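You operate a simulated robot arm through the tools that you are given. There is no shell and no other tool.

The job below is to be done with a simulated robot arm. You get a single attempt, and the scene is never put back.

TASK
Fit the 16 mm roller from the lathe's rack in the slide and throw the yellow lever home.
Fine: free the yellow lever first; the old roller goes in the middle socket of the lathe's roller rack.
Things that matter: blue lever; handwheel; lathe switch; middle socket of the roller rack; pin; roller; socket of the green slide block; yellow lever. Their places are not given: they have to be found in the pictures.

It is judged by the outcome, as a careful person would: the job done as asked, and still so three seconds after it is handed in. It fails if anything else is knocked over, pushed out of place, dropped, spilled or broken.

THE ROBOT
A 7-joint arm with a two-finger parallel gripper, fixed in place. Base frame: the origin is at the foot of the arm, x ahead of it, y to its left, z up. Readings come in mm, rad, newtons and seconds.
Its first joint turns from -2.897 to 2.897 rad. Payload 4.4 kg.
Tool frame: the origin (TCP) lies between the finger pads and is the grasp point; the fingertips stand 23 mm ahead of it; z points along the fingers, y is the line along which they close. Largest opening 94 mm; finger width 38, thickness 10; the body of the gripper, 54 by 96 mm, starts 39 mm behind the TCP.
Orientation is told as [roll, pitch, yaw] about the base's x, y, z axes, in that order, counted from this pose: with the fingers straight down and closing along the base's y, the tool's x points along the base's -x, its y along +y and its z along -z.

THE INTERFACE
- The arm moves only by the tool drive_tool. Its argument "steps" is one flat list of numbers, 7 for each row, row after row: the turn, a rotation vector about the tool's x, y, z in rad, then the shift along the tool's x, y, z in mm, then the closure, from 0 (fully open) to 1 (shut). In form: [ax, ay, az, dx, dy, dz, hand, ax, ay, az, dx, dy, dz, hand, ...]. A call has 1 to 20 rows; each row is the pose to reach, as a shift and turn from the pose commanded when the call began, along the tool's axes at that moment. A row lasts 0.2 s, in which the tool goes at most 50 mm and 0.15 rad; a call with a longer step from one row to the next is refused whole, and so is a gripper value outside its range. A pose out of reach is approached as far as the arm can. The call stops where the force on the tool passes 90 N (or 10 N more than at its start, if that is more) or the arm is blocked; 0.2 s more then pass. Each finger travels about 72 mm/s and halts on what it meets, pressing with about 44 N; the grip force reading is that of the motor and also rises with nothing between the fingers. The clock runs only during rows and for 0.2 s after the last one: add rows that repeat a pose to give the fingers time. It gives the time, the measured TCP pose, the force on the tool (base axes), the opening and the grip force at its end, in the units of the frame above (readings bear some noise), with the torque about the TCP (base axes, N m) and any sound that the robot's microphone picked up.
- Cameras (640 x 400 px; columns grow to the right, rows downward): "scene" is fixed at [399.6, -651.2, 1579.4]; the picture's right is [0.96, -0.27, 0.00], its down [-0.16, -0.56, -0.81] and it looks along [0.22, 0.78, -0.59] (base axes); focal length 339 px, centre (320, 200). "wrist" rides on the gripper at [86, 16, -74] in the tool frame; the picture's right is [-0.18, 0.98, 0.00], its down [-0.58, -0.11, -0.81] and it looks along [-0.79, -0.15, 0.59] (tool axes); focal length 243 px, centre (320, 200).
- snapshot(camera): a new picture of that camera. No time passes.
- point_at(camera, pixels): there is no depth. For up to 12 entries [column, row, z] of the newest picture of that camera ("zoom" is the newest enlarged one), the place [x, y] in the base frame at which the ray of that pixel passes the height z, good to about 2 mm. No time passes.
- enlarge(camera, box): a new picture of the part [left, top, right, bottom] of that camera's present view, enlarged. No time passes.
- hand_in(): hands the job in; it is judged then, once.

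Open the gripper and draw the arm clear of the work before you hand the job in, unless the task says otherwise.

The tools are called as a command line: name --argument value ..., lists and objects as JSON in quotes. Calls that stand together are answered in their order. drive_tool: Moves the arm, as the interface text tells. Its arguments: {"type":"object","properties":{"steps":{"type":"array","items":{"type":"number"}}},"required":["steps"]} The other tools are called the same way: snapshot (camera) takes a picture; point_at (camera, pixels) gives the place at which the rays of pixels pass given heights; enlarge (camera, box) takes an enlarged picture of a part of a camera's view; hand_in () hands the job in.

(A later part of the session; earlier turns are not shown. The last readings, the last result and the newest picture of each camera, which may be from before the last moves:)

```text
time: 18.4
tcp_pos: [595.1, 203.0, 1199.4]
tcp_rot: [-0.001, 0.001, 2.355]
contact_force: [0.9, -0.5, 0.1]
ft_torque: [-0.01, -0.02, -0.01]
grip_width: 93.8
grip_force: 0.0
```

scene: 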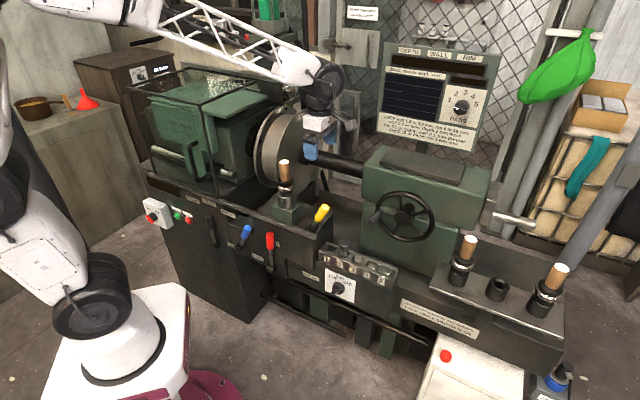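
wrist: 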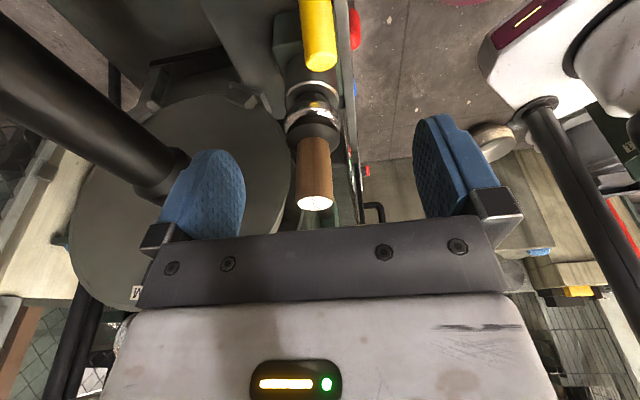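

Level at z≈1200. I now turn to yaw ≈ −0.17 and move over toward the rack for a look.

drive_tool --steps '[0, 0, 0.14, 22, 1, 1, 0, 0, 0, 0.28, 44, 2, 2, 0, 0, 0, 0.42, 66, 3, 3, 0, 0, 0, 0.56, 88, 4, 4, 0, 0, 0, 0.7, 110, 5, 5, 0, 0, 0, 0.84, 132, 6, 6, 0, 0, 0, 0.98, 154, 7, 7, 0, 0, 0, 1.12, 176, 8, 8, 0, 0, 0, 1.26, 198, 9, 9, 0, 0, 0, 1.4, 220, 10, 10, 0, 0, 0, 1.54, 242, 12, 11, 0, 0, 0, 1.68, 264, 13, 12, 0, 0, 0, 1.82, 286, 14, 13, 0, 0, 0, 1.96, 308, 15, 14, 0, 0, 0, 2.1, 330, 16, 15, 0, 0, 0, 2.24, 352, 17, 16, 0, 0, 0, 2.38, 374, 18, 17, 0, 0, 0, 2.525, 394.6, 19.5, 19, 0, 0, 0, 2.525, 394.6, 19.5, 19, 0]'

snapshot --camera "wrist"

snapshot --camera "scene"

```text
time: 22.4
tcp_pos: [860.9, -90.7, 1181.2]
tcp_rot: [-0.001, 0.001, -0.172]
contact_force: [0.8, -0.5, 1.0]
ft_torque: [-0.01, 0.01, -0.01]
grip_width: 94.1
grip_force: 0.0
```

```text
taken
```

wrist: 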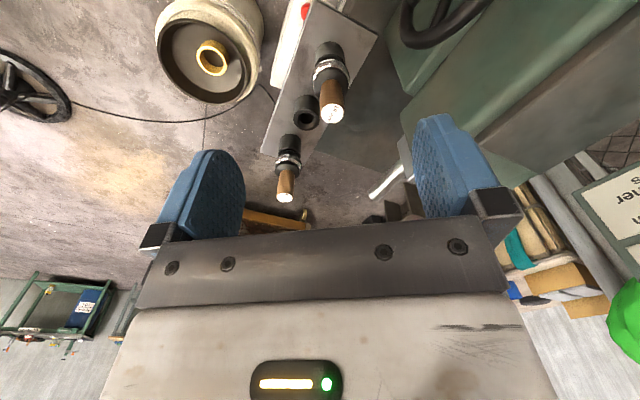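

```text
taken
```

scene: 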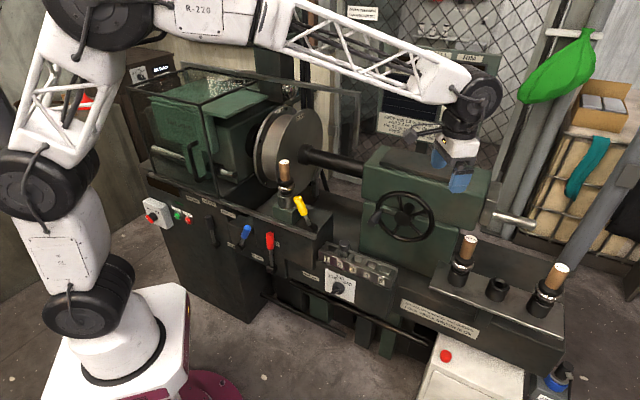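

Rack clearly visible: 16 mm top at wrist (331,113), middle socket (306,112), 6 mm top (285,197). Zoom and take rays.

enlarge --camera "wrist" --box '[250, 20, 390, 210]'

enlarge --camera "wrist" --box '[280, 80, 350, 140]'

enlarge --camera "scene" --box '[480, 265, 520, 305]'

point_at --camera "wrist" --pixels '[[331, 114, 960], [331, 114, 900], [306, 112, 900], [306, 112, 850], [285, 197, 960], [285, 197, 900]]'

point_at --camera "scene" --pixels '[[470, 239.5, 960], [470, 239.5, 900], [499.4, 284.5, 900], [499.4, 284.5, 850], [562, 268.5, 960], [562, 268.5, 900]]'

```text
2.11 times, centred on (320, 115) of wrist
```

zoom: 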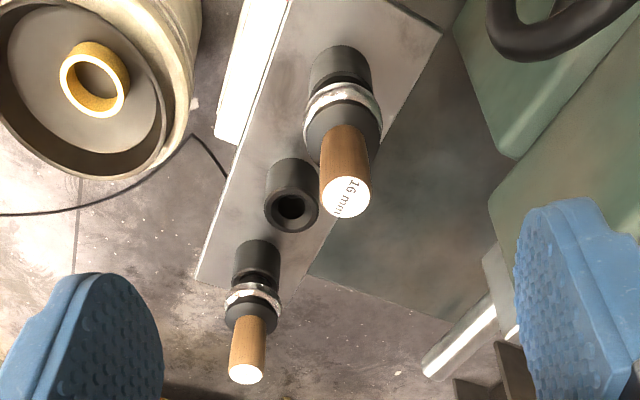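

```text
6.67 times, centred on (315, 110) of wrist
```

zoom: 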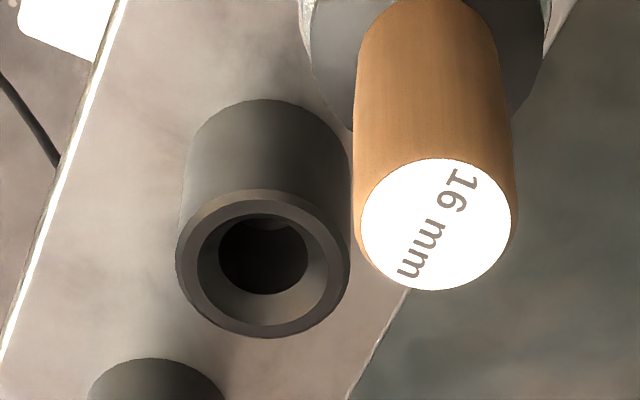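

```text
10.00 times, centred on (500, 285) of scene
```

zoom: 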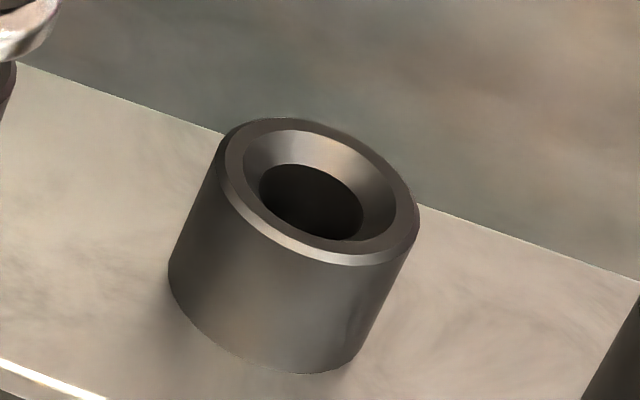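

```text
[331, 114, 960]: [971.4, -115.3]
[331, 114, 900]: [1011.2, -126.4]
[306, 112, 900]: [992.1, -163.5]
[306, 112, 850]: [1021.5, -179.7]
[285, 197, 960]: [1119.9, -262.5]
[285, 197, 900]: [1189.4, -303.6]
```

```text
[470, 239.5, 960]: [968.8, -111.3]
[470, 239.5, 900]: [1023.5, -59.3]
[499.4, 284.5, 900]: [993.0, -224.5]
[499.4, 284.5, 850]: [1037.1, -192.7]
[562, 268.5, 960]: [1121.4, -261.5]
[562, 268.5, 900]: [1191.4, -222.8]
```

Estimates: 16 mm axis (968.5,−113) top 962; 6 mm axis (1120.5,−262); middle socket (1044.5,−187.5), rim z≈842. I test the reach above the middle socket with the tool vertical.

drive_tool --steps '[0, 0, 0, -40, -13, 16, 0, 0, 0, 0, -80, -26, 32, 0, 0, 0, 0, -120, -39, 48, 0, 0, 0, 0, -160, -52, 64, 0, 0, 0, 0, -197.4, -63.9, 80, 0, 0, 0, 0, -197.4, -63.9, 80, 0]'

snapshot --camera "wrist"

snapshot --camera "scene"

```text
time: 23.8
tcp_pos: [1043.9, -188.2, 1099.6]
tcp_rot: [-0.001, -0.002, -0.17]
contact_force: [-1.0, 0.2, 0.5]
ft_torque: [-0.03, 0.01, 0.04]
grip_width: 93.9
grip_force: 0.2
```

```text
taken
```

wrist: 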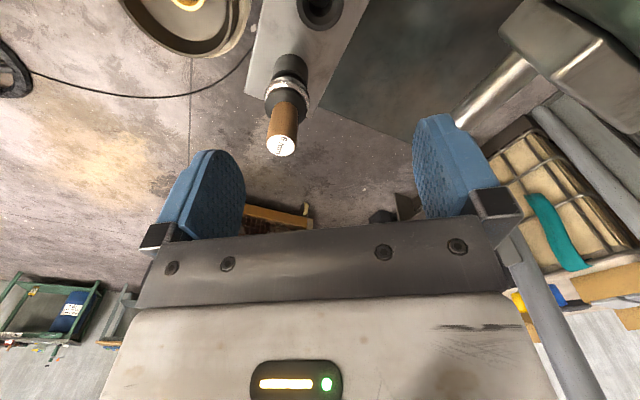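

```text
taken
```

scene: 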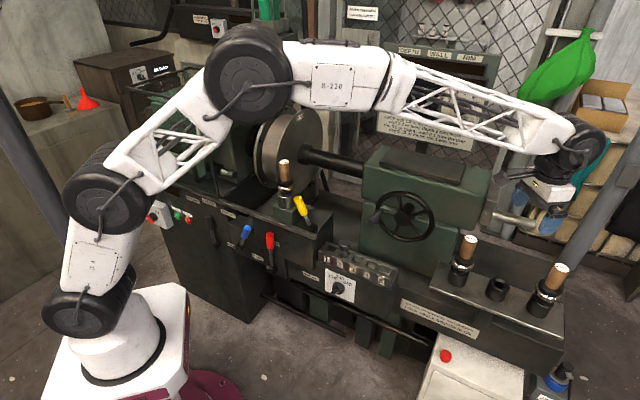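

The vertical tool reaches the middle socket position fine. Now I return at z≈1200 to the slide, turning to yaw 135° (camera and body away from the disc), to pick the old roller.

drive_tool --steps '[0, 0, -0.126, 25, 15, -33, 0, 0, 0, -0.252, 51, 31, -66, 0, 0, 0, -0.379, 76, 46, -100, 0, 0, 0, -0.505, 102, 62, -100, 0, 0, 0, -0.631, 127, 77, -100, 0, 0, 0, -0.757, 153, 92, -100, 0, 0, 0, -0.884, 178, 108, -100, 0, 0, 0, -1.01, 204, 123, -100, 0, 0, 0, -1.136, 229, 139, -100, 0, 0, 0, -1.262, 254, 154, -100, 0, 0, 0, -1.389, 280, 170, -100, 0, 0, 0, -1.515, 305, 185, -100, 0, 0, 0, -1.641, 331, 200, -100, 0, 0, 0, -1.767, 356, 216, -100, 0, 0, 0, -1.894, 382, 231, -100, 0, 0, 0, -2.02, 407, 247, -100, 0, 0, 0, -2.146, 433, 262, -100, 0, 0, 0, -2.272, 458, 278, -100, 0, 0, 0, -2.4, 484, 293, -100, 0, 0, 0, -2.525, 509, 308.4, -100, 0]'

snapshot --camera "wrist"

snapshot --camera "scene"

```text
time: 28.0
tcp_pos: [595.2, 202.2, 1200.6]
tcp_rot: [0.0, 0.0, 2.356]
contact_force: [0.3, 0.1, -0.1]
ft_torque: [0.02, 0.02, -0.01]
grip_width: 94.0
grip_force: 0.0
```

```text
taken
```

wrist: 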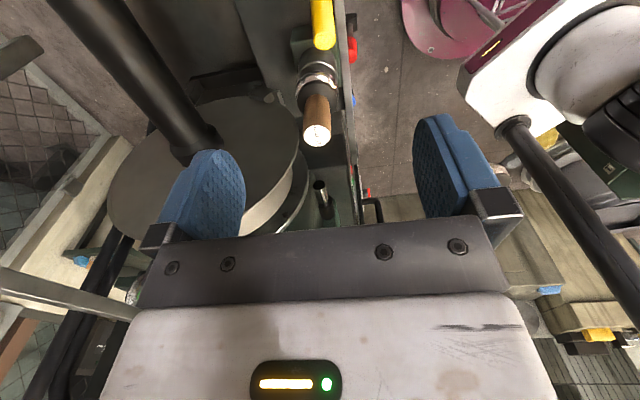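

```text
taken
```

scene: 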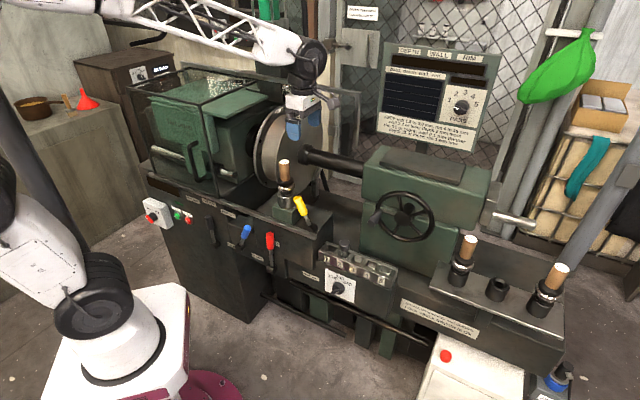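

Roller top at wrist (317,134). Before lowering I locate the disc: its shaft joint at scene (308,156)/wrist (197,142), its near edge at wrist (302,165).

point_at --camera "wrist" --pixels '[[197, 142, 1100], [197, 142, 1000], [302, 165, 1100], [302, 165, 1000], [317, 134, 1047], [317, 134, 1040], [240, 100, 1000], [240, 100, 900]]'

point_at --camera "scene" --pixels '[[308, 156, 1100], [308, 156, 1000], [322, 130, 1100], [322, 130, 1000], [284.3, 162, 1047], [284.3, 162, 1040]]'

enlarge --camera "wrist" --box '[180, 60, 360, 240]'

enlarge --camera "scene" --box '[230, 90, 350, 230]'

```text
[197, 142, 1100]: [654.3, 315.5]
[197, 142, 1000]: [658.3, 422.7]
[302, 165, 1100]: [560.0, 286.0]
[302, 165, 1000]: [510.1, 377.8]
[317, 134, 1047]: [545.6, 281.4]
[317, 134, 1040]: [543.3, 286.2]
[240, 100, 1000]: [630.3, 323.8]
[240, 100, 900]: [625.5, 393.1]
```

```text
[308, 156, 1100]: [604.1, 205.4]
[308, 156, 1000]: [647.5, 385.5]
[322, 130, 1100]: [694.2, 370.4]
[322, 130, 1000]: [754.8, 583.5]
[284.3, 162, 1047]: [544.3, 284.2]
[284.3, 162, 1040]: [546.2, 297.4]
```

```text
2.22 times, centred on (270, 150) of wrist
```

zoom: 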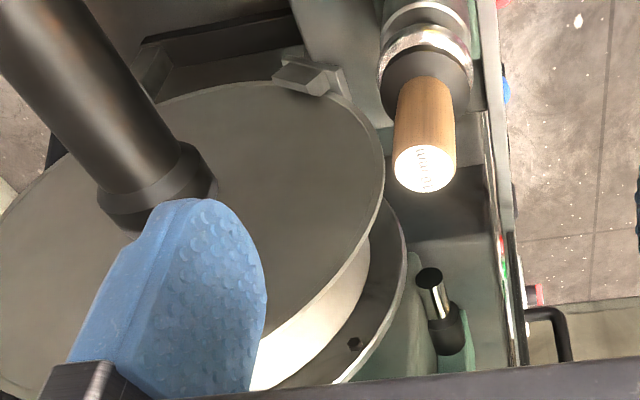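

```text
2.86 times, centred on (290, 160) of scene
```

zoom: 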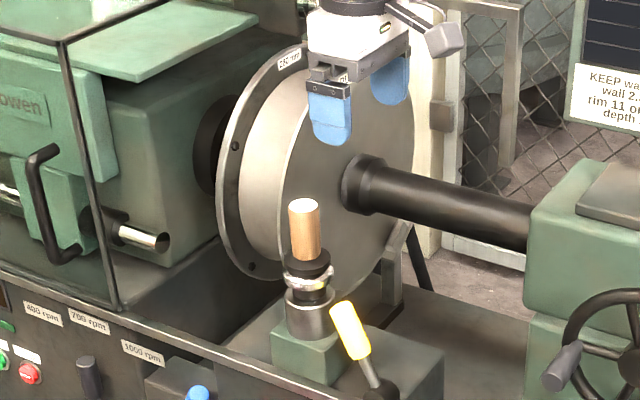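

Disc plane is ~55–60 mm on the −a side and only starts at n≈+30, so the gripper (±27 in a) clears it. Roller axis refined to ≈(544.5,283), top 1048; I move above it to z≈1090 and look.

drive_tool --steps '[0, 0, 0, -31, -7, 0, 0, 0, 0, 0, -62, -14, 0, 0, 0, 0, 0, -93, -21.2, 10, 0, 0, 0, 0, -93, -21.2, 45, 0, 0, 0, 0, -93, -21.2, 80, 0, 0, 0, 0, -93, -21.2, 110, 0, 0, 0, 0, -93, -21.2, 110, 0]'

snapshot --camera "wrist"

enlarge --camera "scene" --box '[230, 90, 350, 230]'

```text
time: 29.6
tcp_pos: [544.9, 285.4, 1091.1]
tcp_rot: [-0.001, -0.002, 2.356]
contact_force: [0.3, 1.1, -0.1]
ft_torque: [0.0, 0.02, 0.0]
grip_width: 94.2
grip_force: 0.1
```

```text
taken
```

wrist: 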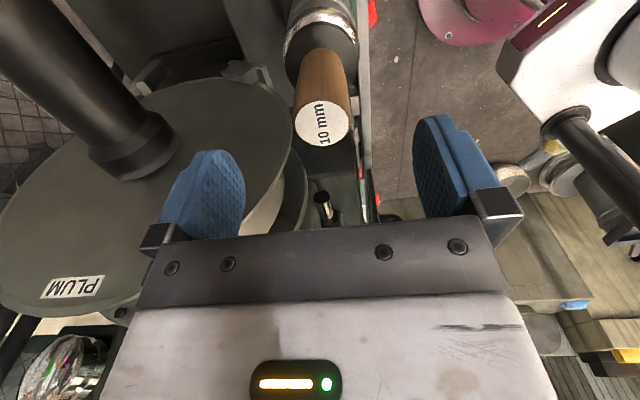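

```text
2.86 times, centred on (290, 160) of scene
```

zoom: 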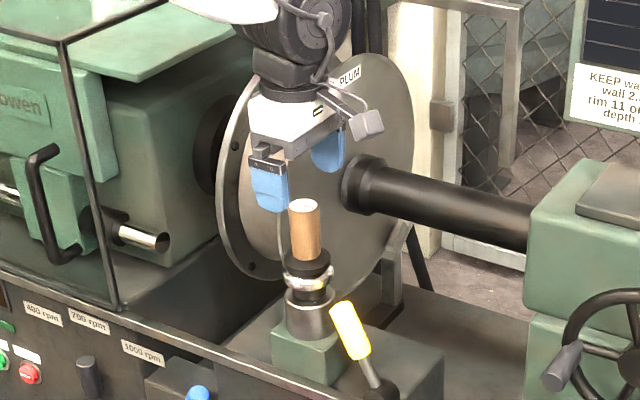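

The handle top at wrist (321,123) matches the tool axis (expected ≈(320,125)). I go straight down 76 mm to straddle the handle.

drive_tool --steps '[0, 0, 0, 0, 0, 25, 0, 0, 0, 0, 0, 0, 50, 0, 0, 0, 0, 0, 0, 76, 0, 0, 0, 0, 0, 0, 76, 0]'

snapshot --camera "wrist"

enlarge --camera "scene" --box '[250, 120, 330, 220]'

```text
time: 30.6
tcp_pos: [543.9, 284.7, 1013.7]
tcp_rot: [0.001, 0.001, 2.355]
contact_force: [-1.1, -0.5, -1.0]
ft_torque: [0.02, -0.02, 0.02]
grip_width: 93.8
grip_force: 0.0
```

```text
taken
```

wrist: 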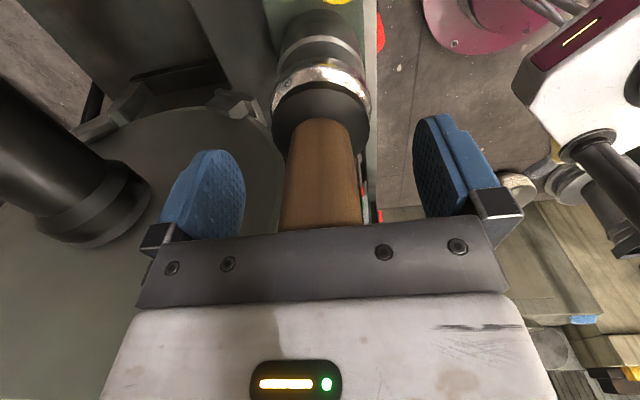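

```text
4.00 times, centred on (290, 170) of scene
```

zoom: 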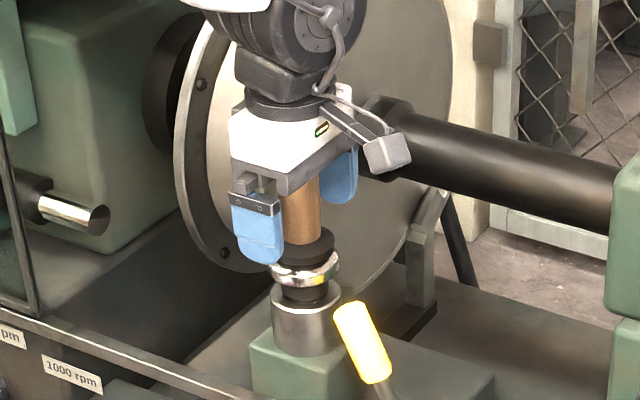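

Handle is centred between the pads with tips above the flange. I close the gripper.

drive_tool --steps '[0, 0, 0, 0, 0, 0, 0.4, 0, 0, 0, 0, 0, 0, 0.6, 0, 0, 0, 0, 0, 0, 0.75, 0, 0, 0, 0, 0, 0, 1, 0, 0, 0, 0, 0, 0, 1]'

snapshot --camera "wrist"

```text
time: 31.8
tcp_pos: [544.1, 284.4, 1014.2]
tcp_rot: [-0.001, 0.0, 2.353]
contact_force: [-0.5, -0.7, 0.4]
ft_torque: [-0.12, 0.07, 0.02]
grip_width: 33.6
grip_force: 43.9
```

```text
taken
```

wrist: 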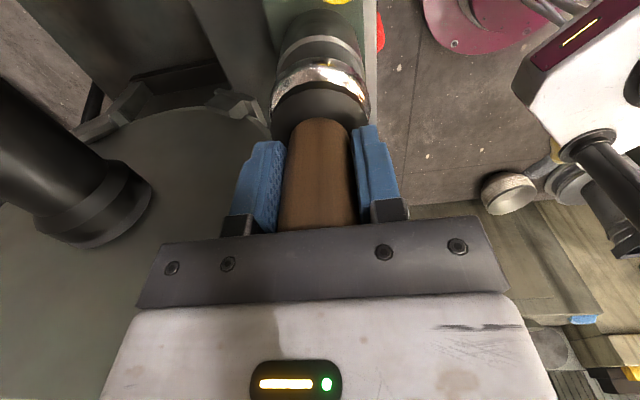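

Gripped at 33.6 mm without side load, so the slide socket axis is at TCP (544.1,284.4), seated grip height 1014. I lift straight up slowly.

drive_tool --steps '[0, 0, 0, 0, 0, -4, 1, 0, 0, 0, 0, 0, -8, 1, 0, 0, 0, 0, 0, -12, 1, 0, 0, 0, 0, 0, -16, 1, 0, 0, 0, 0, 0, -20, 1]'

enlarge --camera "scene" --box '[250, 120, 330, 220]'

```text
time: 33.0
tcp_pos: [544.2, 283.7, 1035.2]
tcp_rot: [0.002, 0.0, 2.354]
contact_force: [0.1, 0.5, -4.0]
ft_torque: [0.04, 0.04, 0.01]
grip_width: 33.3
grip_force: 43.9
```

```text
4.00 times, centred on (290, 170) of scene
```

zoom: 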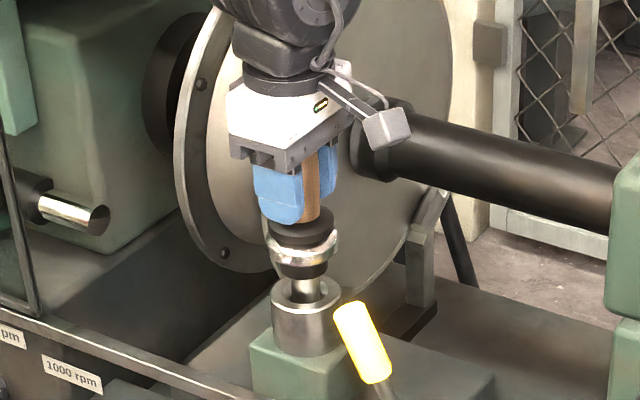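

It lifts freely (weight ~4 N, steel stem showing). Continue up until the stem clears.

drive_tool --steps '[0, 0, 0, 0, 0, -10, 1, 0, 0, 0, 0, 0, -20, 1, 0, 0, 0, 0, 0, -30, 1, 0, 0, 0, 0, 0, -45, 1, 0, 0, 0, 0, 0, -60, 1, 0, 0, 0, 0, 0, -75, 1, 0, 0, 0, 0, 0, -90, 1]'

enlarge --camera "scene" --box '[250, 100, 330, 220]'

snapshot --camera "wrist"

```text
time: 34.6
tcp_pos: [543.2, 283.3, 1125.1]
tcp_rot: [0.003, -0.002, 2.356]
contact_force: [-0.2, -0.2, -4.4]
ft_torque: [0.02, -0.02, 0.01]
grip_width: 33.5
grip_force: 43.7
```

```text
3.33 times, centred on (290, 160) of scene
```

zoom: 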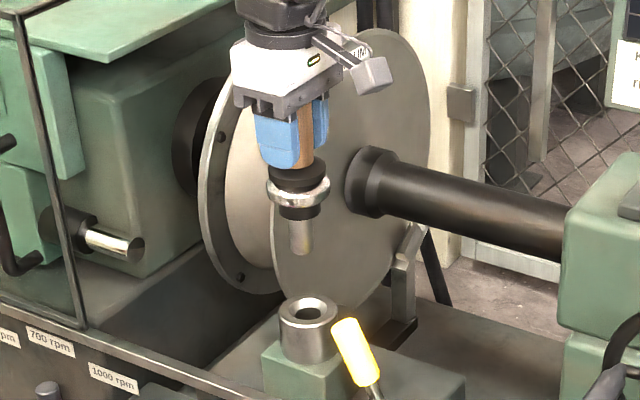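

```text
taken
```

wrist: 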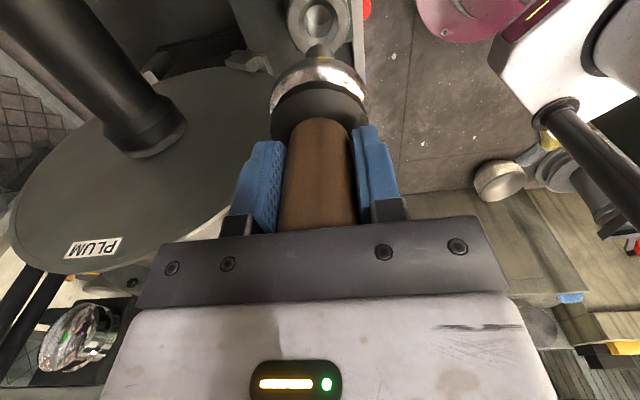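

Stem is clear and the socket is empty. I raise further and carry the roller on the robot side of the handwheel toward the rack, turning back toward yaw −0.17.

drive_tool --steps '[0, 0, 0, 0, 0, -35, 1, 0, 0, 0, 0, 0, -70, 1, 0, 0, 0, 0, 0, -105, 1, 0, 0, 0.13, 29, 12, -105, 1, 0, 0, 0.26, 58, 23, -105, 1, 0, 0, 0.39, 87, 35, -105, 1, 0, 0, 0.52, 116, 47, -105, 1, 0, 0, 0.65, 145, 58, -105, 1, 0, 0, 0.78, 174, 70, -105, 1, 0, 0, 0.91, 203, 82, -105, 1, 0, 0, 1.04, 232, 93, -105, 1, 0, 0, 1.17, 261, 105, -105, 1, 0, 0, 1.3, 290, 117, -105, 1, 0, 0, 1.43, 319, 128, -105, 1, 0, 0, 1.56, 348, 140, -105, 1]'

snapshot --camera "scene"

```text
time: 37.8
tcp_pos: [691.0, -61.2, 1229.8]
tcp_rot: [0.0, 0.0, 0.794]
contact_force: [-0.9, 0.0, -4.1]
ft_torque: [0.04, -0.03, -0.02]
grip_width: 33.1
grip_force: 44.0
```

```text
taken
```

scene: 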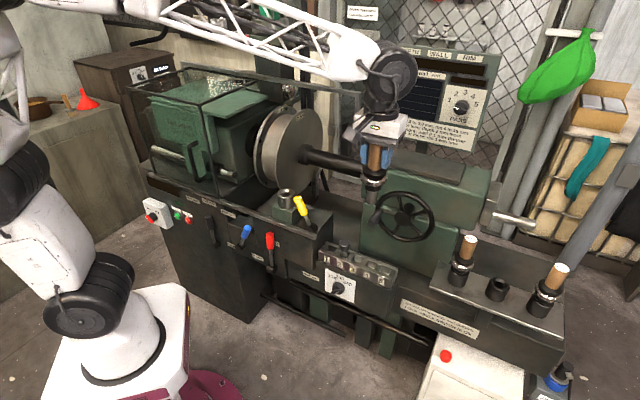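

The roller is held securely. I carry on to above the middle socket at z≈1230, turning to yaw −0.17.

drive_tool --steps '[0, 0, 0.096, -15.8, -34, 0, 1, 0, 0, 0.193, -31.5, -68, 0, 1, 0, 0, 0.289, -47.3, -102, 0, 1, 0, 0, 0.386, -63, -136, 0, 1, 0, 0, 0.482, -79, -170, 0, 1, 0, 0, 0.578, -94.6, -204, 0, 1, 0, 0, 0.675, -110.4, -238, 0, 1, 0, 0, 0.771, -126, -272, 0, 1, 0, 0, 0.868, -142, -306, 0, 1, 0, 0, 0.964, -157.7, -340.6, 0, 1, 0, 0, 0.964, -157.7, -340.6, 40, 1, 0, 0, 0.964, -157.7, -340.6, 80, 1, 0, 0, 0.964, -157.7, -340.6, 110, 1, 0, 0, 0.964, -157.7, -340.6, 110, 1]'

snapshot --camera "wrist"

snapshot --camera "scene"

enlarge --camera "scene" --box '[440, 190, 600, 320]'

```text
time: 40.8
tcp_pos: [1041.9, -187.7, 1117.8]
tcp_rot: [0.0, 0.0, -0.17]
contact_force: [0.3, 0.1, -4.3]
ft_torque: [-0.02, 0.01, 0.01]
grip_width: 33.6
grip_force: 44.0
```

```text
taken
```

wrist: 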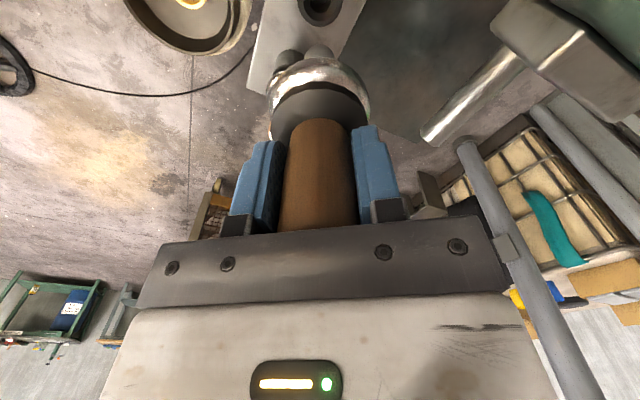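

```text
taken
```

scene: 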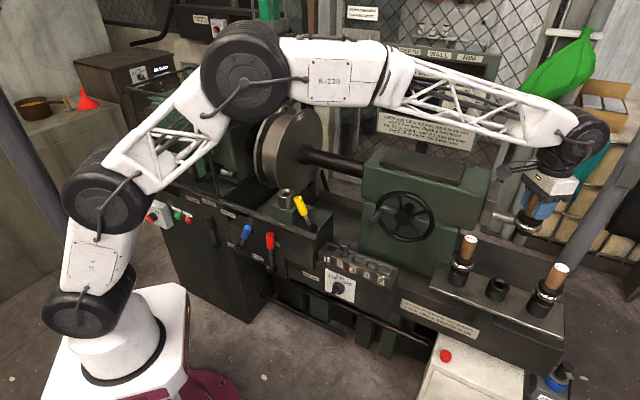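

```text
3.08 times, centred on (520, 255) of scene
```

zoom: 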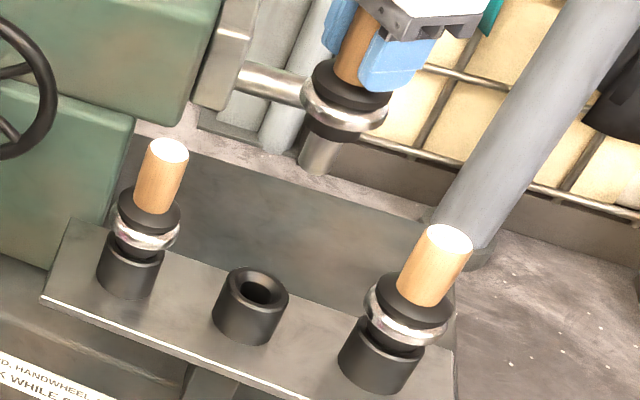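

I check the socket seen at wrist (320,8) for alignment, by ray at rim height 842.

enlarge --camera "wrist" --box '[260, 0, 380, 80]'

point_at --camera "wrist" --pixels '[[320, 8, 842], [320, 14, 842], [320, 8, 850]]'

point_at --camera "scene" --pixels '[[499.8, 284, 842], [499.8, 284, 850], [519.5, 303.5, 800], [519.5, 303.5, 842]]'

```text
5.00 times, centred on (320, 40) of wrist
```

zoom: 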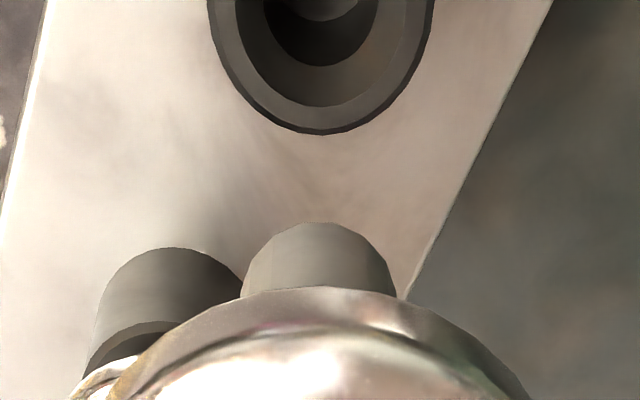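

```text
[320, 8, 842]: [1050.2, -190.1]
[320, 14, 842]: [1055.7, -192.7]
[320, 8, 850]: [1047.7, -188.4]
```

```text
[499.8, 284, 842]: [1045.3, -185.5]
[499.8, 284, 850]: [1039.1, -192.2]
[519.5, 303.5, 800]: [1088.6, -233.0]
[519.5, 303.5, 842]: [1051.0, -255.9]
```

Socket centre from both cameras ≈(1045.5,−187.3). I shift ~3 mm outward and lower to z≈1000 (stem tip ~30 mm above the rim).

drive_tool --steps '[0, 0, 0, -3, 0.5, 35, 1, 0, 0, 0, -3, 0.5, 70, 1, 0, 0, 0, -3, 0.5, 100, 1, 0, 0, 0, -3, 0.5, 116, 1, 0, 0, 0, -3, 0.5, 116, 1]'

snapshot --camera "wrist"

enlarge --camera "scene" --box '[460, 220, 560, 310]'

enlarge --camera "wrist" --box '[250, 0, 390, 120]'

```text
time: 42.0
tcp_pos: [1046.6, -188.8, 1005.7]
tcp_rot: [0.001, 0.0, -0.17]
contact_force: [-0.7, 0.0, -4.1]
ft_torque: [0.0, -0.01, -0.02]
grip_width: 33.4
grip_force: 44.2
```

```text
taken
```

wrist: 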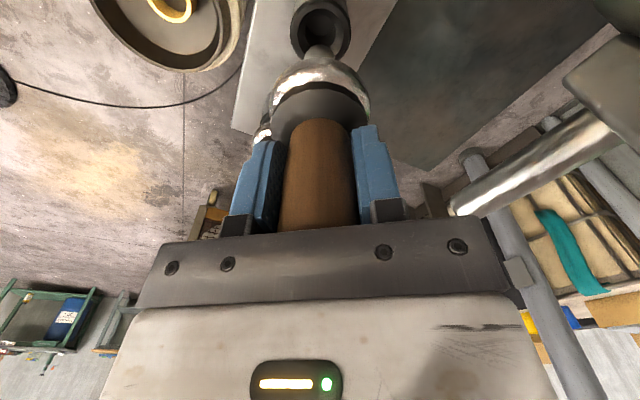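

```text
4.44 times, centred on (510, 265) of scene
```

zoom: 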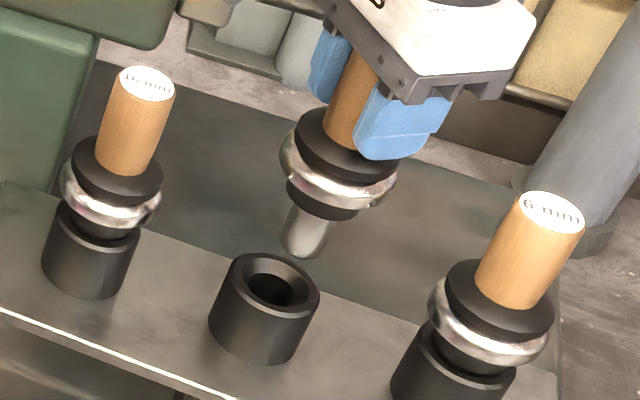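

```text
3.33 times, centred on (320, 60) of wrist
```

zoom: 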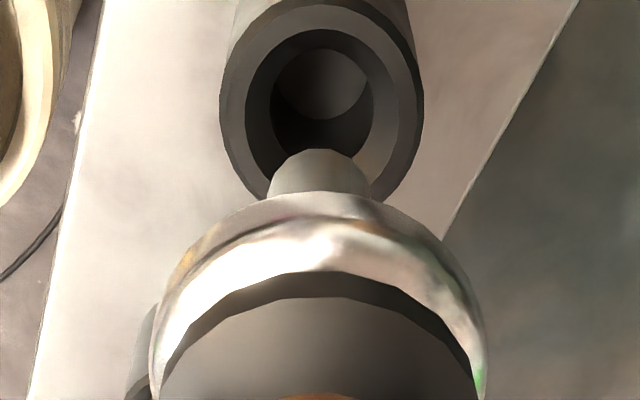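

I verify alignment by ray on the rim centre (320.4,31.5), and the stem visible at (318,~48).

point_at --camera "wrist" --pixels '[[320.4, 31.5, 842], [320.4, 31.5, 835], [320.4, 31.5, 850], [316, 52, 880]]'

drive_tool --steps '[0, 0, 0, 0, 0, 5, 1, 0, 0, 0, 0, 0, 5, 1]'

```text
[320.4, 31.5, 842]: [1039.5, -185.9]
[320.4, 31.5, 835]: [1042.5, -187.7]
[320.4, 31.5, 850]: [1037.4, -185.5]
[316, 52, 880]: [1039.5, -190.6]
```

```text
time: 42.6
tcp_pos: [1046.5, -189.2, 999.2]
tcp_rot: [0.001, 0.001, -0.167]
contact_force: [0.2, 0.1, -4.3]
ft_torque: [0.02, -0.04, 0.04]
grip_width: 33.3
grip_force: 44.1
```

Both views suggest the stem is several mm too far outward: extending the stem line in the scene misses the rim centre by ~3 px. I zoom more to quantify.

enlarge --camera "scene" --box '[482, 240, 532, 300]'

snapshot --camera "wrist"

enlarge --camera "wrist" --box '[280, 0, 360, 60]'

snapshot --camera "scene"

point_at --camera "scene" --pixels '[[286.1, 193.6, 935], [286.1, 193.6, 925], [499.5, 284, 845], [499.5, 284, 835]]'

```text
6.67 times, centred on (507, 270) of scene
```

zoom: 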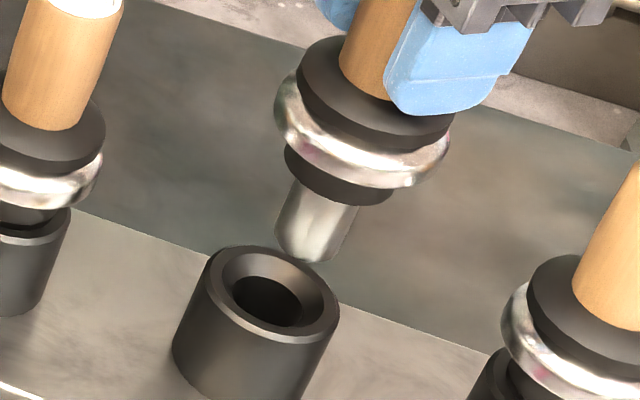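

```text
taken
```

wrist: 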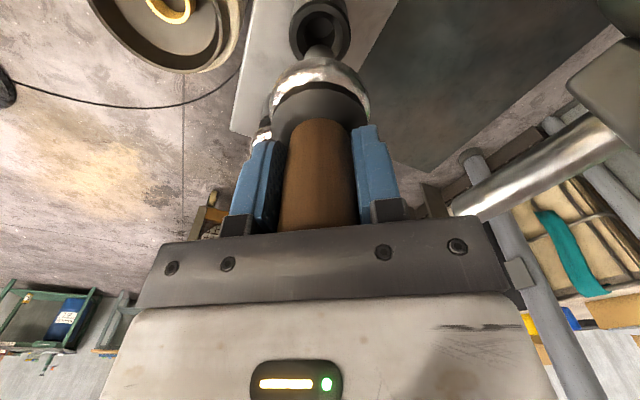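

```text
6.67 times, centred on (320, 30) of wrist
```

zoom: 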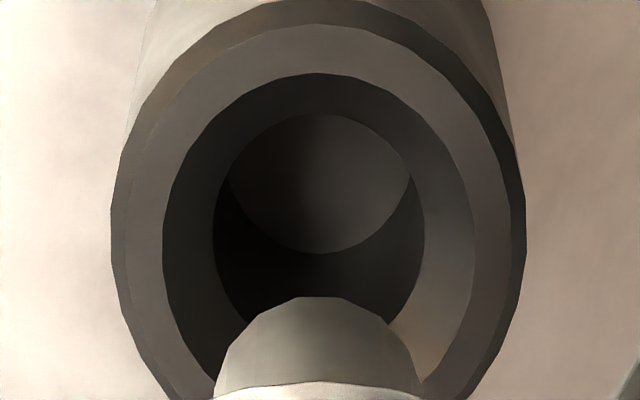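

```text
taken
```

scene: 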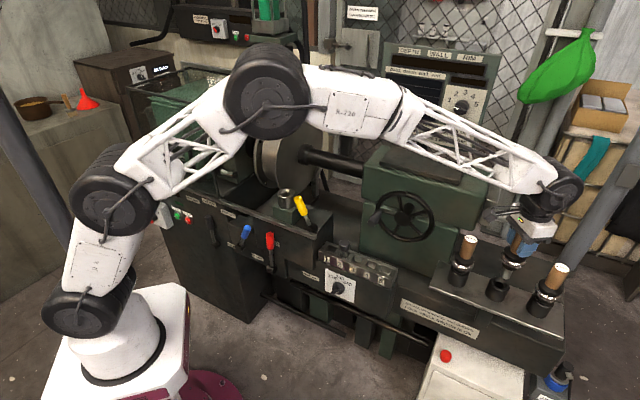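

```text
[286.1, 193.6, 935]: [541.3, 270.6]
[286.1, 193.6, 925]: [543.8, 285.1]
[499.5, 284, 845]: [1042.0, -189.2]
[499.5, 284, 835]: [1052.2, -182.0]
```

Slide rim is z≈926, so rack rim ≈840; wrist and scene both say the stem is ~4 mm too far outward. I shift back 4 mm and lower to just above the rim, then check again.

drive_tool --steps '[0, 0, 0, 4, 0, 0, 1, 0, 0, 0, 4, 0, 10, 1, 0, 0, 0, 4, 0, 20, 1, 0, 0, 0, 4, 0, 25, 1, 0, 0, 0, 4, 0, 25, 1]'

enlarge --camera "scene" --box '[482, 240, 532, 300]'

enlarge --camera "wrist" --box '[280, 10, 360, 70]'

```text
time: 43.8
tcp_pos: [1042.9, -187.8, 973.5]
tcp_rot: [0.001, 0.0, -0.169]
contact_force: [0.2, 1.2, -4.6]
ft_torque: [-0.03, 0.0, -0.04]
grip_width: 33.3
grip_force: 44.4
```

```text
6.67 times, centred on (507, 270) of scene
```

zoom: 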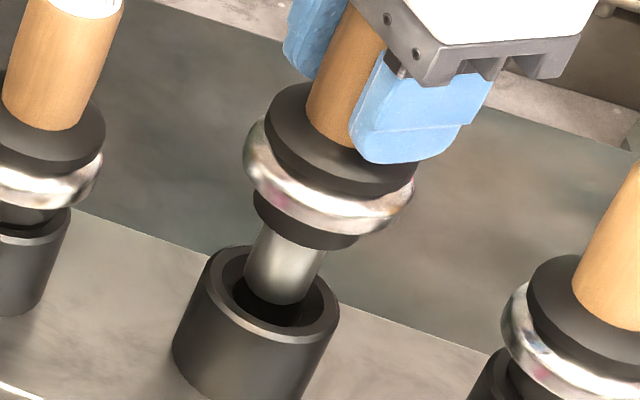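

```text
6.67 times, centred on (320, 40) of wrist
```

zoom: 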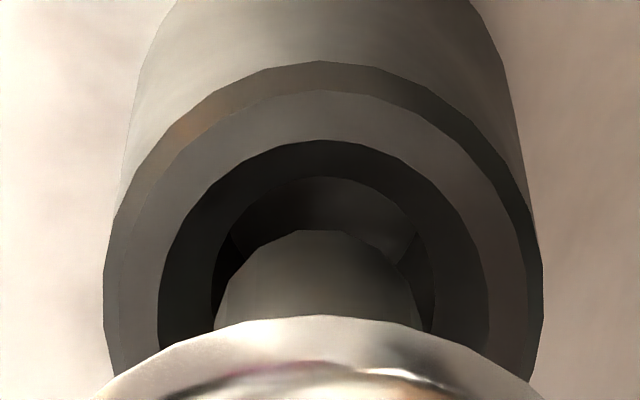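

The stem end is centred over the bore in both views. I lower slowly, watching the force (seat expected at TCP z≈928).

drive_tool --steps '[0, 0, 0, 0, 0, 4, 1, 0, 0, 0, 0, 0, 8, 1, 0, 0, 0, 0, 0, 12, 1, 0, 0, 0, 0, 0, 16, 1, 0, 0, 0, 0, 0, 20, 1]'

enlarge --camera "scene" --box '[482, 240, 532, 300]'

```text
time: 45.0
tcp_pos: [1043.3, -188.0, 953.3]
tcp_rot: [-0.001, 0.0, -0.169]
contact_force: [0.9, 0.1, -4.3]
ft_torque: [0.02, -0.02, 0.01]
grip_width: 33.4
grip_force: 44.5
```

```text
6.67 times, centred on (507, 270) of scene
```

zoom: 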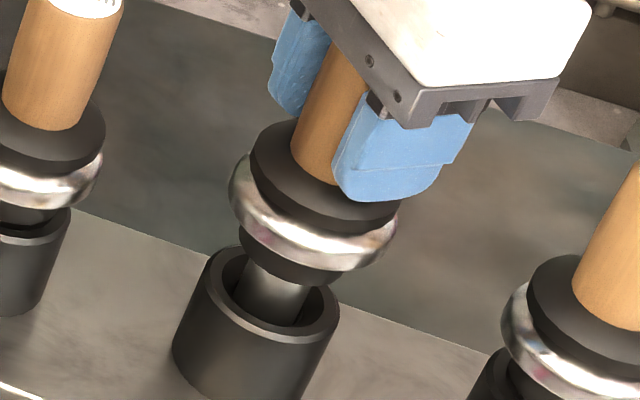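

It enters the bore with no contact force. I keep lowering in small steps to the seat.

drive_tool --steps '[0, 0, 0, 0, 0, 4, 1, 0, 0, 0, 0, 0, 8, 1, 0, 0, 0, 0, 0, 12, 1, 0, 0, 0, 0, 0, 16, 1, 0, 0, 0, 0, 0, 20, 1]'

enlarge --camera "scene" --box '[482, 240, 532, 300]'

```text
time: 46.2
tcp_pos: [1043.0, -187.5, 934.2]
tcp_rot: [0.0, 0.0, -0.168]
contact_force: [0.0, 0.1, -3.7]
ft_torque: [0.01, 0.0, 0.01]
grip_width: 33.5
grip_force: 44.3
```

```text
6.67 times, centred on (507, 270) of scene
```

zoom: 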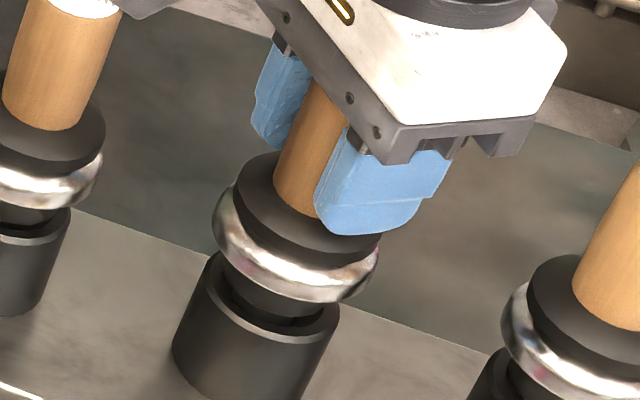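

Nearly seated. Small final steps down until contact registers.

drive_tool --steps '[0, 0, 0, 0, 0, 2, 1, 0, 0, 0, 0, 0, 4, 1, 0, 0, 0, 0, 0, 5.5, 1]'

enlarge --camera "scene" --box '[482, 240, 532, 300]'

```text
time: 47.0
tcp_pos: [1042.8, -187.6, 931.4]
tcp_rot: [-0.002, -0.001, -0.171]
contact_force: [-7.2, -1.4, 17.9]
ft_torque: [-0.21, 1.01, -0.03]
grip_width: 33.1
grip_force: 44.2
```

```text
6.67 times, centred on (507, 270) of scene
```

zoom: 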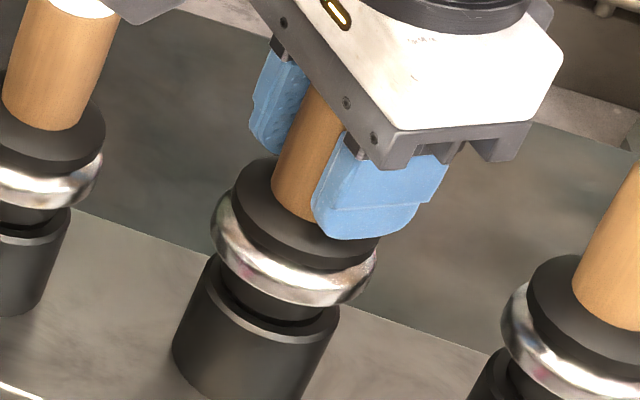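

Contact 18 N at z≈931, consistent with seating. I open the fingers and check that the roller settles.

drive_tool --steps '[0, 0, 0, 0, 0, -1, 0.6, 0, 0, 0, 0, 0, -1, 0.45, 0, 0, 0, 0, 0, -1, 0.3, 0, 0, 0, 0, 0, -1, 0.2]'

enlarge --camera "scene" --box '[460, 220, 580, 320]'

snapshot --camera "wrist"

```text
time: 48.0
tcp_pos: [1043.0, -185.3, 928.0]
tcp_rot: [0.0, 0.0, -0.169]
contact_force: [-0.3, -0.3, -0.4]
ft_torque: [0.01, 0.0, -0.01]
grip_width: 75.4
grip_force: 0.0
```

```text
4.00 times, centred on (520, 270) of scene
```

zoom: 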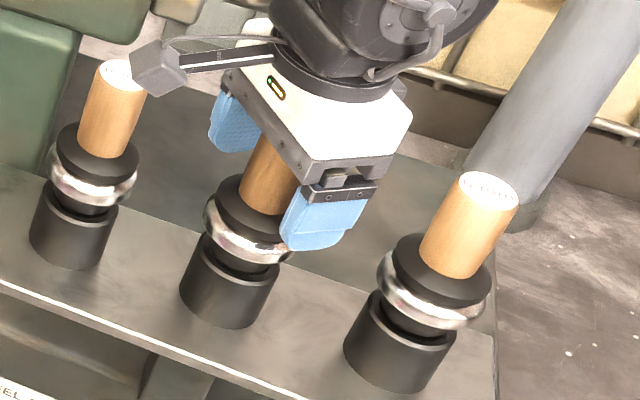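

```text
taken
```

wrist: 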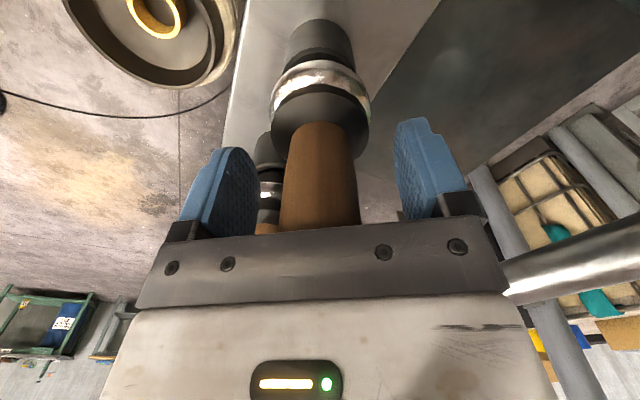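

The old roller sits in the middle socket like its neighbours. I rise 110 mm and move over the 16 mm roller, then look.

drive_tool --steps '[0, 0, 0, 0, 0, -30, 0.15, 0, 0, 0, 0, 0, -70, 0.1, 0, 0, 0, 0, 0, -112, 0, 0, 0, 0, 29, 20, -135, 0, 0, 0, 0, 58, 40, -135, 0, 0, 0, 0, 87.4, 60.2, -135, 0, 0, 0, 0, 87.4, 60.2, -135, 0]'

snapshot --camera "wrist"

snapshot --camera "scene"

enlarge --camera "scene" --box '[420, 170, 580, 320]'

```text
time: 49.6
tcp_pos: [966.6, -113.5, 1063.3]
tcp_rot: [0.001, 0.002, -0.17]
contact_force: [0.0, -1.2, 0.1]
ft_torque: [-0.05, 0.0, -0.03]
grip_width: 94.0
grip_force: 0.1
```

```text
taken
```

wrist: 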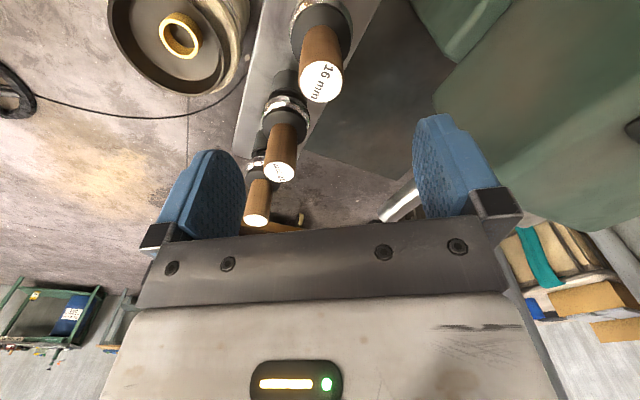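

```text
taken
```

scene: 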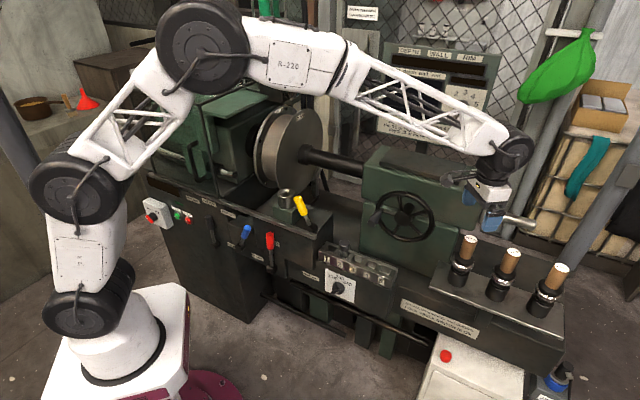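

```text
2.67 times, centred on (500, 245) of scene
```

zoom: 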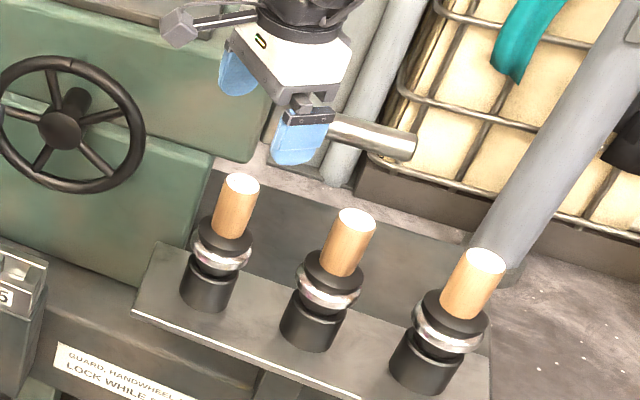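

All three rollers now sit at equal height. 16 mm top is at wrist ≈(321,82); I zoom to measure and to check the tailstock's edge near the right finger.

enlarge --camera "wrist" --box '[280, 0, 380, 120]'

enlarge --camera "wrist" --box '[340, 0, 580, 180]'

point_at --camera "wrist" --pixels '[[321, 82, 962], [458, 65, 950], [458, 65, 900], [458, 65, 850], [440, 82, 1050], [440, 82, 1000]]'

point_at --camera "scene" --pixels '[[469, 239.5, 962], [509.5, 253, 962], [562, 268.5, 962], [449, 231, 950], [449, 231, 900], [449, 231, 1000]]'

```text
3.33 times, centred on (330, 60) of wrist
```

zoom: 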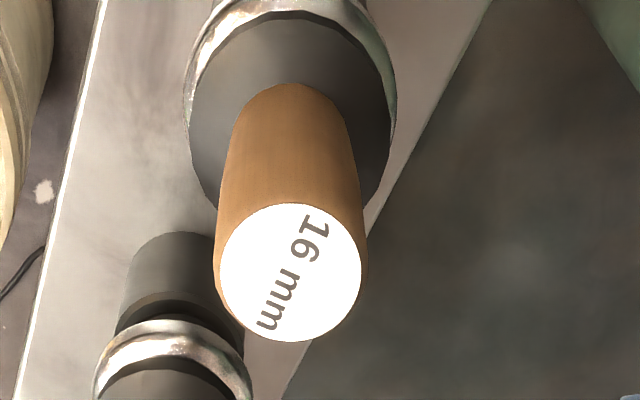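

```text
2.22 times, centred on (460, 90) of wrist
```

zoom: 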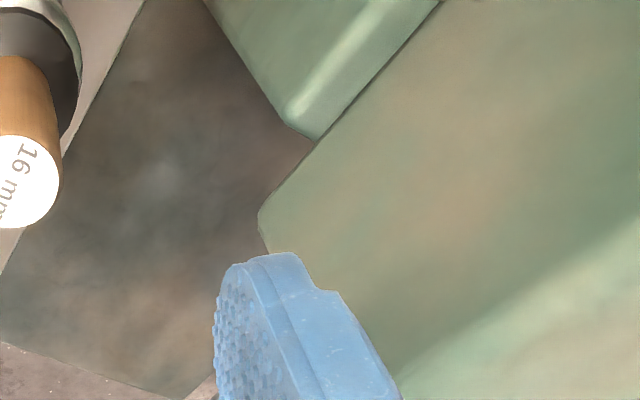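

```text
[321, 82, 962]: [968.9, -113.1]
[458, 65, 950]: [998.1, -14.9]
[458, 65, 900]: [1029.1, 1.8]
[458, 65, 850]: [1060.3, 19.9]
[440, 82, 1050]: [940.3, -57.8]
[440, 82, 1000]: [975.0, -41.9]
```

```text
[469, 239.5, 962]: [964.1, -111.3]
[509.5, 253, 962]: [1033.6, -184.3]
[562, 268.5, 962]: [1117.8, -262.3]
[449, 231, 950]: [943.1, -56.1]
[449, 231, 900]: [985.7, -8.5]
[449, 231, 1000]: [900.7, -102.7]
```

Point_at puts the 16 mm axis at ≈(969,−113), close to the TCP. I check the tailstock corner (wrist (433,94), scene ≈(473,230)) for finger clearance.

enlarge --camera "scene" --box '[420, 180, 500, 260]'

point_at --camera "scene" --pixels '[[473, 230, 1050], [473, 230, 1000], [473, 230, 950], [473, 230, 900]]'

point_at --camera "wrist" --pixels '[[433, 94.5, 1050], [433, 94.5, 1000], [433, 94.5, 950], [457, 61, 900], [457, 61, 950], [457, 61, 1000], [321.3, 81.6, 964]]'

drive_tool --steps '[0, 0, 0, 0, 0, 0, 0]'

```text
5.00 times, centred on (460, 220) of scene
```

zoom: 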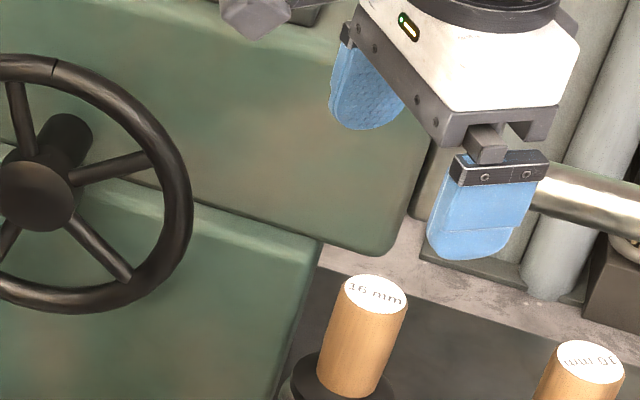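

```text
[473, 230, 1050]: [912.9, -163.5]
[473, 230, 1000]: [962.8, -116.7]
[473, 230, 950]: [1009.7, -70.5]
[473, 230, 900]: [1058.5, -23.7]
```

```text
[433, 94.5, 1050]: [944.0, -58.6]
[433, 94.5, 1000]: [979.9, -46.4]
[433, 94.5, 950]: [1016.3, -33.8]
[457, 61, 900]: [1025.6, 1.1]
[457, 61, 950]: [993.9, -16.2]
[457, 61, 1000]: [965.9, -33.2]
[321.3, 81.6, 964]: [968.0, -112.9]
```

```text
time: 50.0
tcp_pos: [965.3, -114.0, 1063.4]
tcp_rot: [0.0, 0.0, -0.169]
contact_force: [-0.1, -0.6, 0.0]
ft_torque: [-0.01, 0.01, -0.02]
grip_width: 94.0
grip_force: 0.0
```

Clearances are fine (tailstock corner ~90 mm off). I shift 3.5 mm outward and lower with open fingers around the 16 mm handle to z≈932.

drive_tool --steps '[0, 0, 0, -3.5, 0.5, 30, 0, 0, 0, 0, -3.5, 0.5, 60, 0, 0, 0, 0, -3.5, 0.5, 90, 0, 0, 0, 0, -3.5, 0.5, 115, 0, 0, 0, 0, -3.5, 0.5, 131, 0, 0, 0, 0, -3.5, 0.5, 131, 0]'

snapshot --camera "wrist"

enlarge --camera "scene" --box '[430, 190, 530, 290]'

```text
time: 51.4
tcp_pos: [969.8, -113.0, 934.8]
tcp_rot: [-0.001, 0.0, -0.169]
contact_force: [-0.3, 0.3, -0.9]
ft_torque: [0.07, -0.01, -0.01]
grip_width: 94.1
grip_force: 0.1
```

```text
taken
```

wrist: 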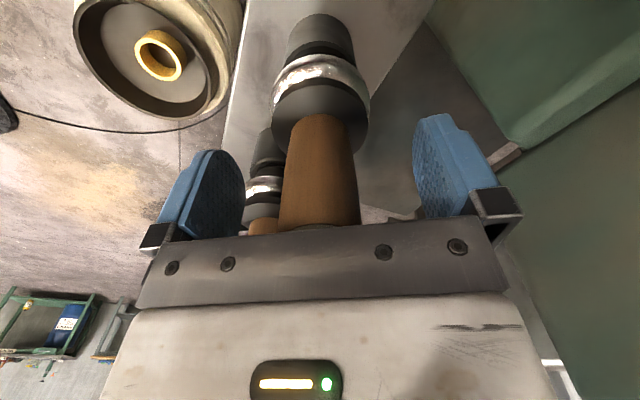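

```text
4.00 times, centred on (480, 240) of scene
```

zoom: 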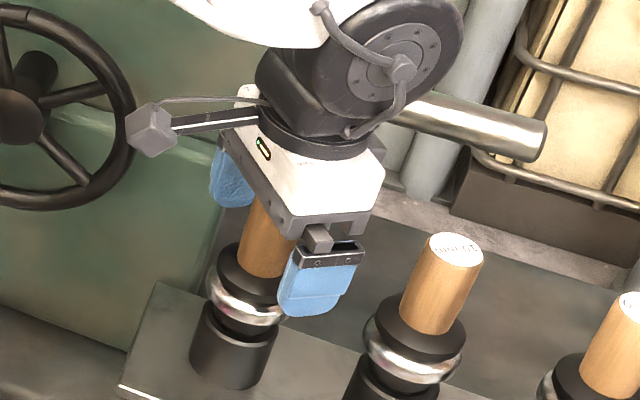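

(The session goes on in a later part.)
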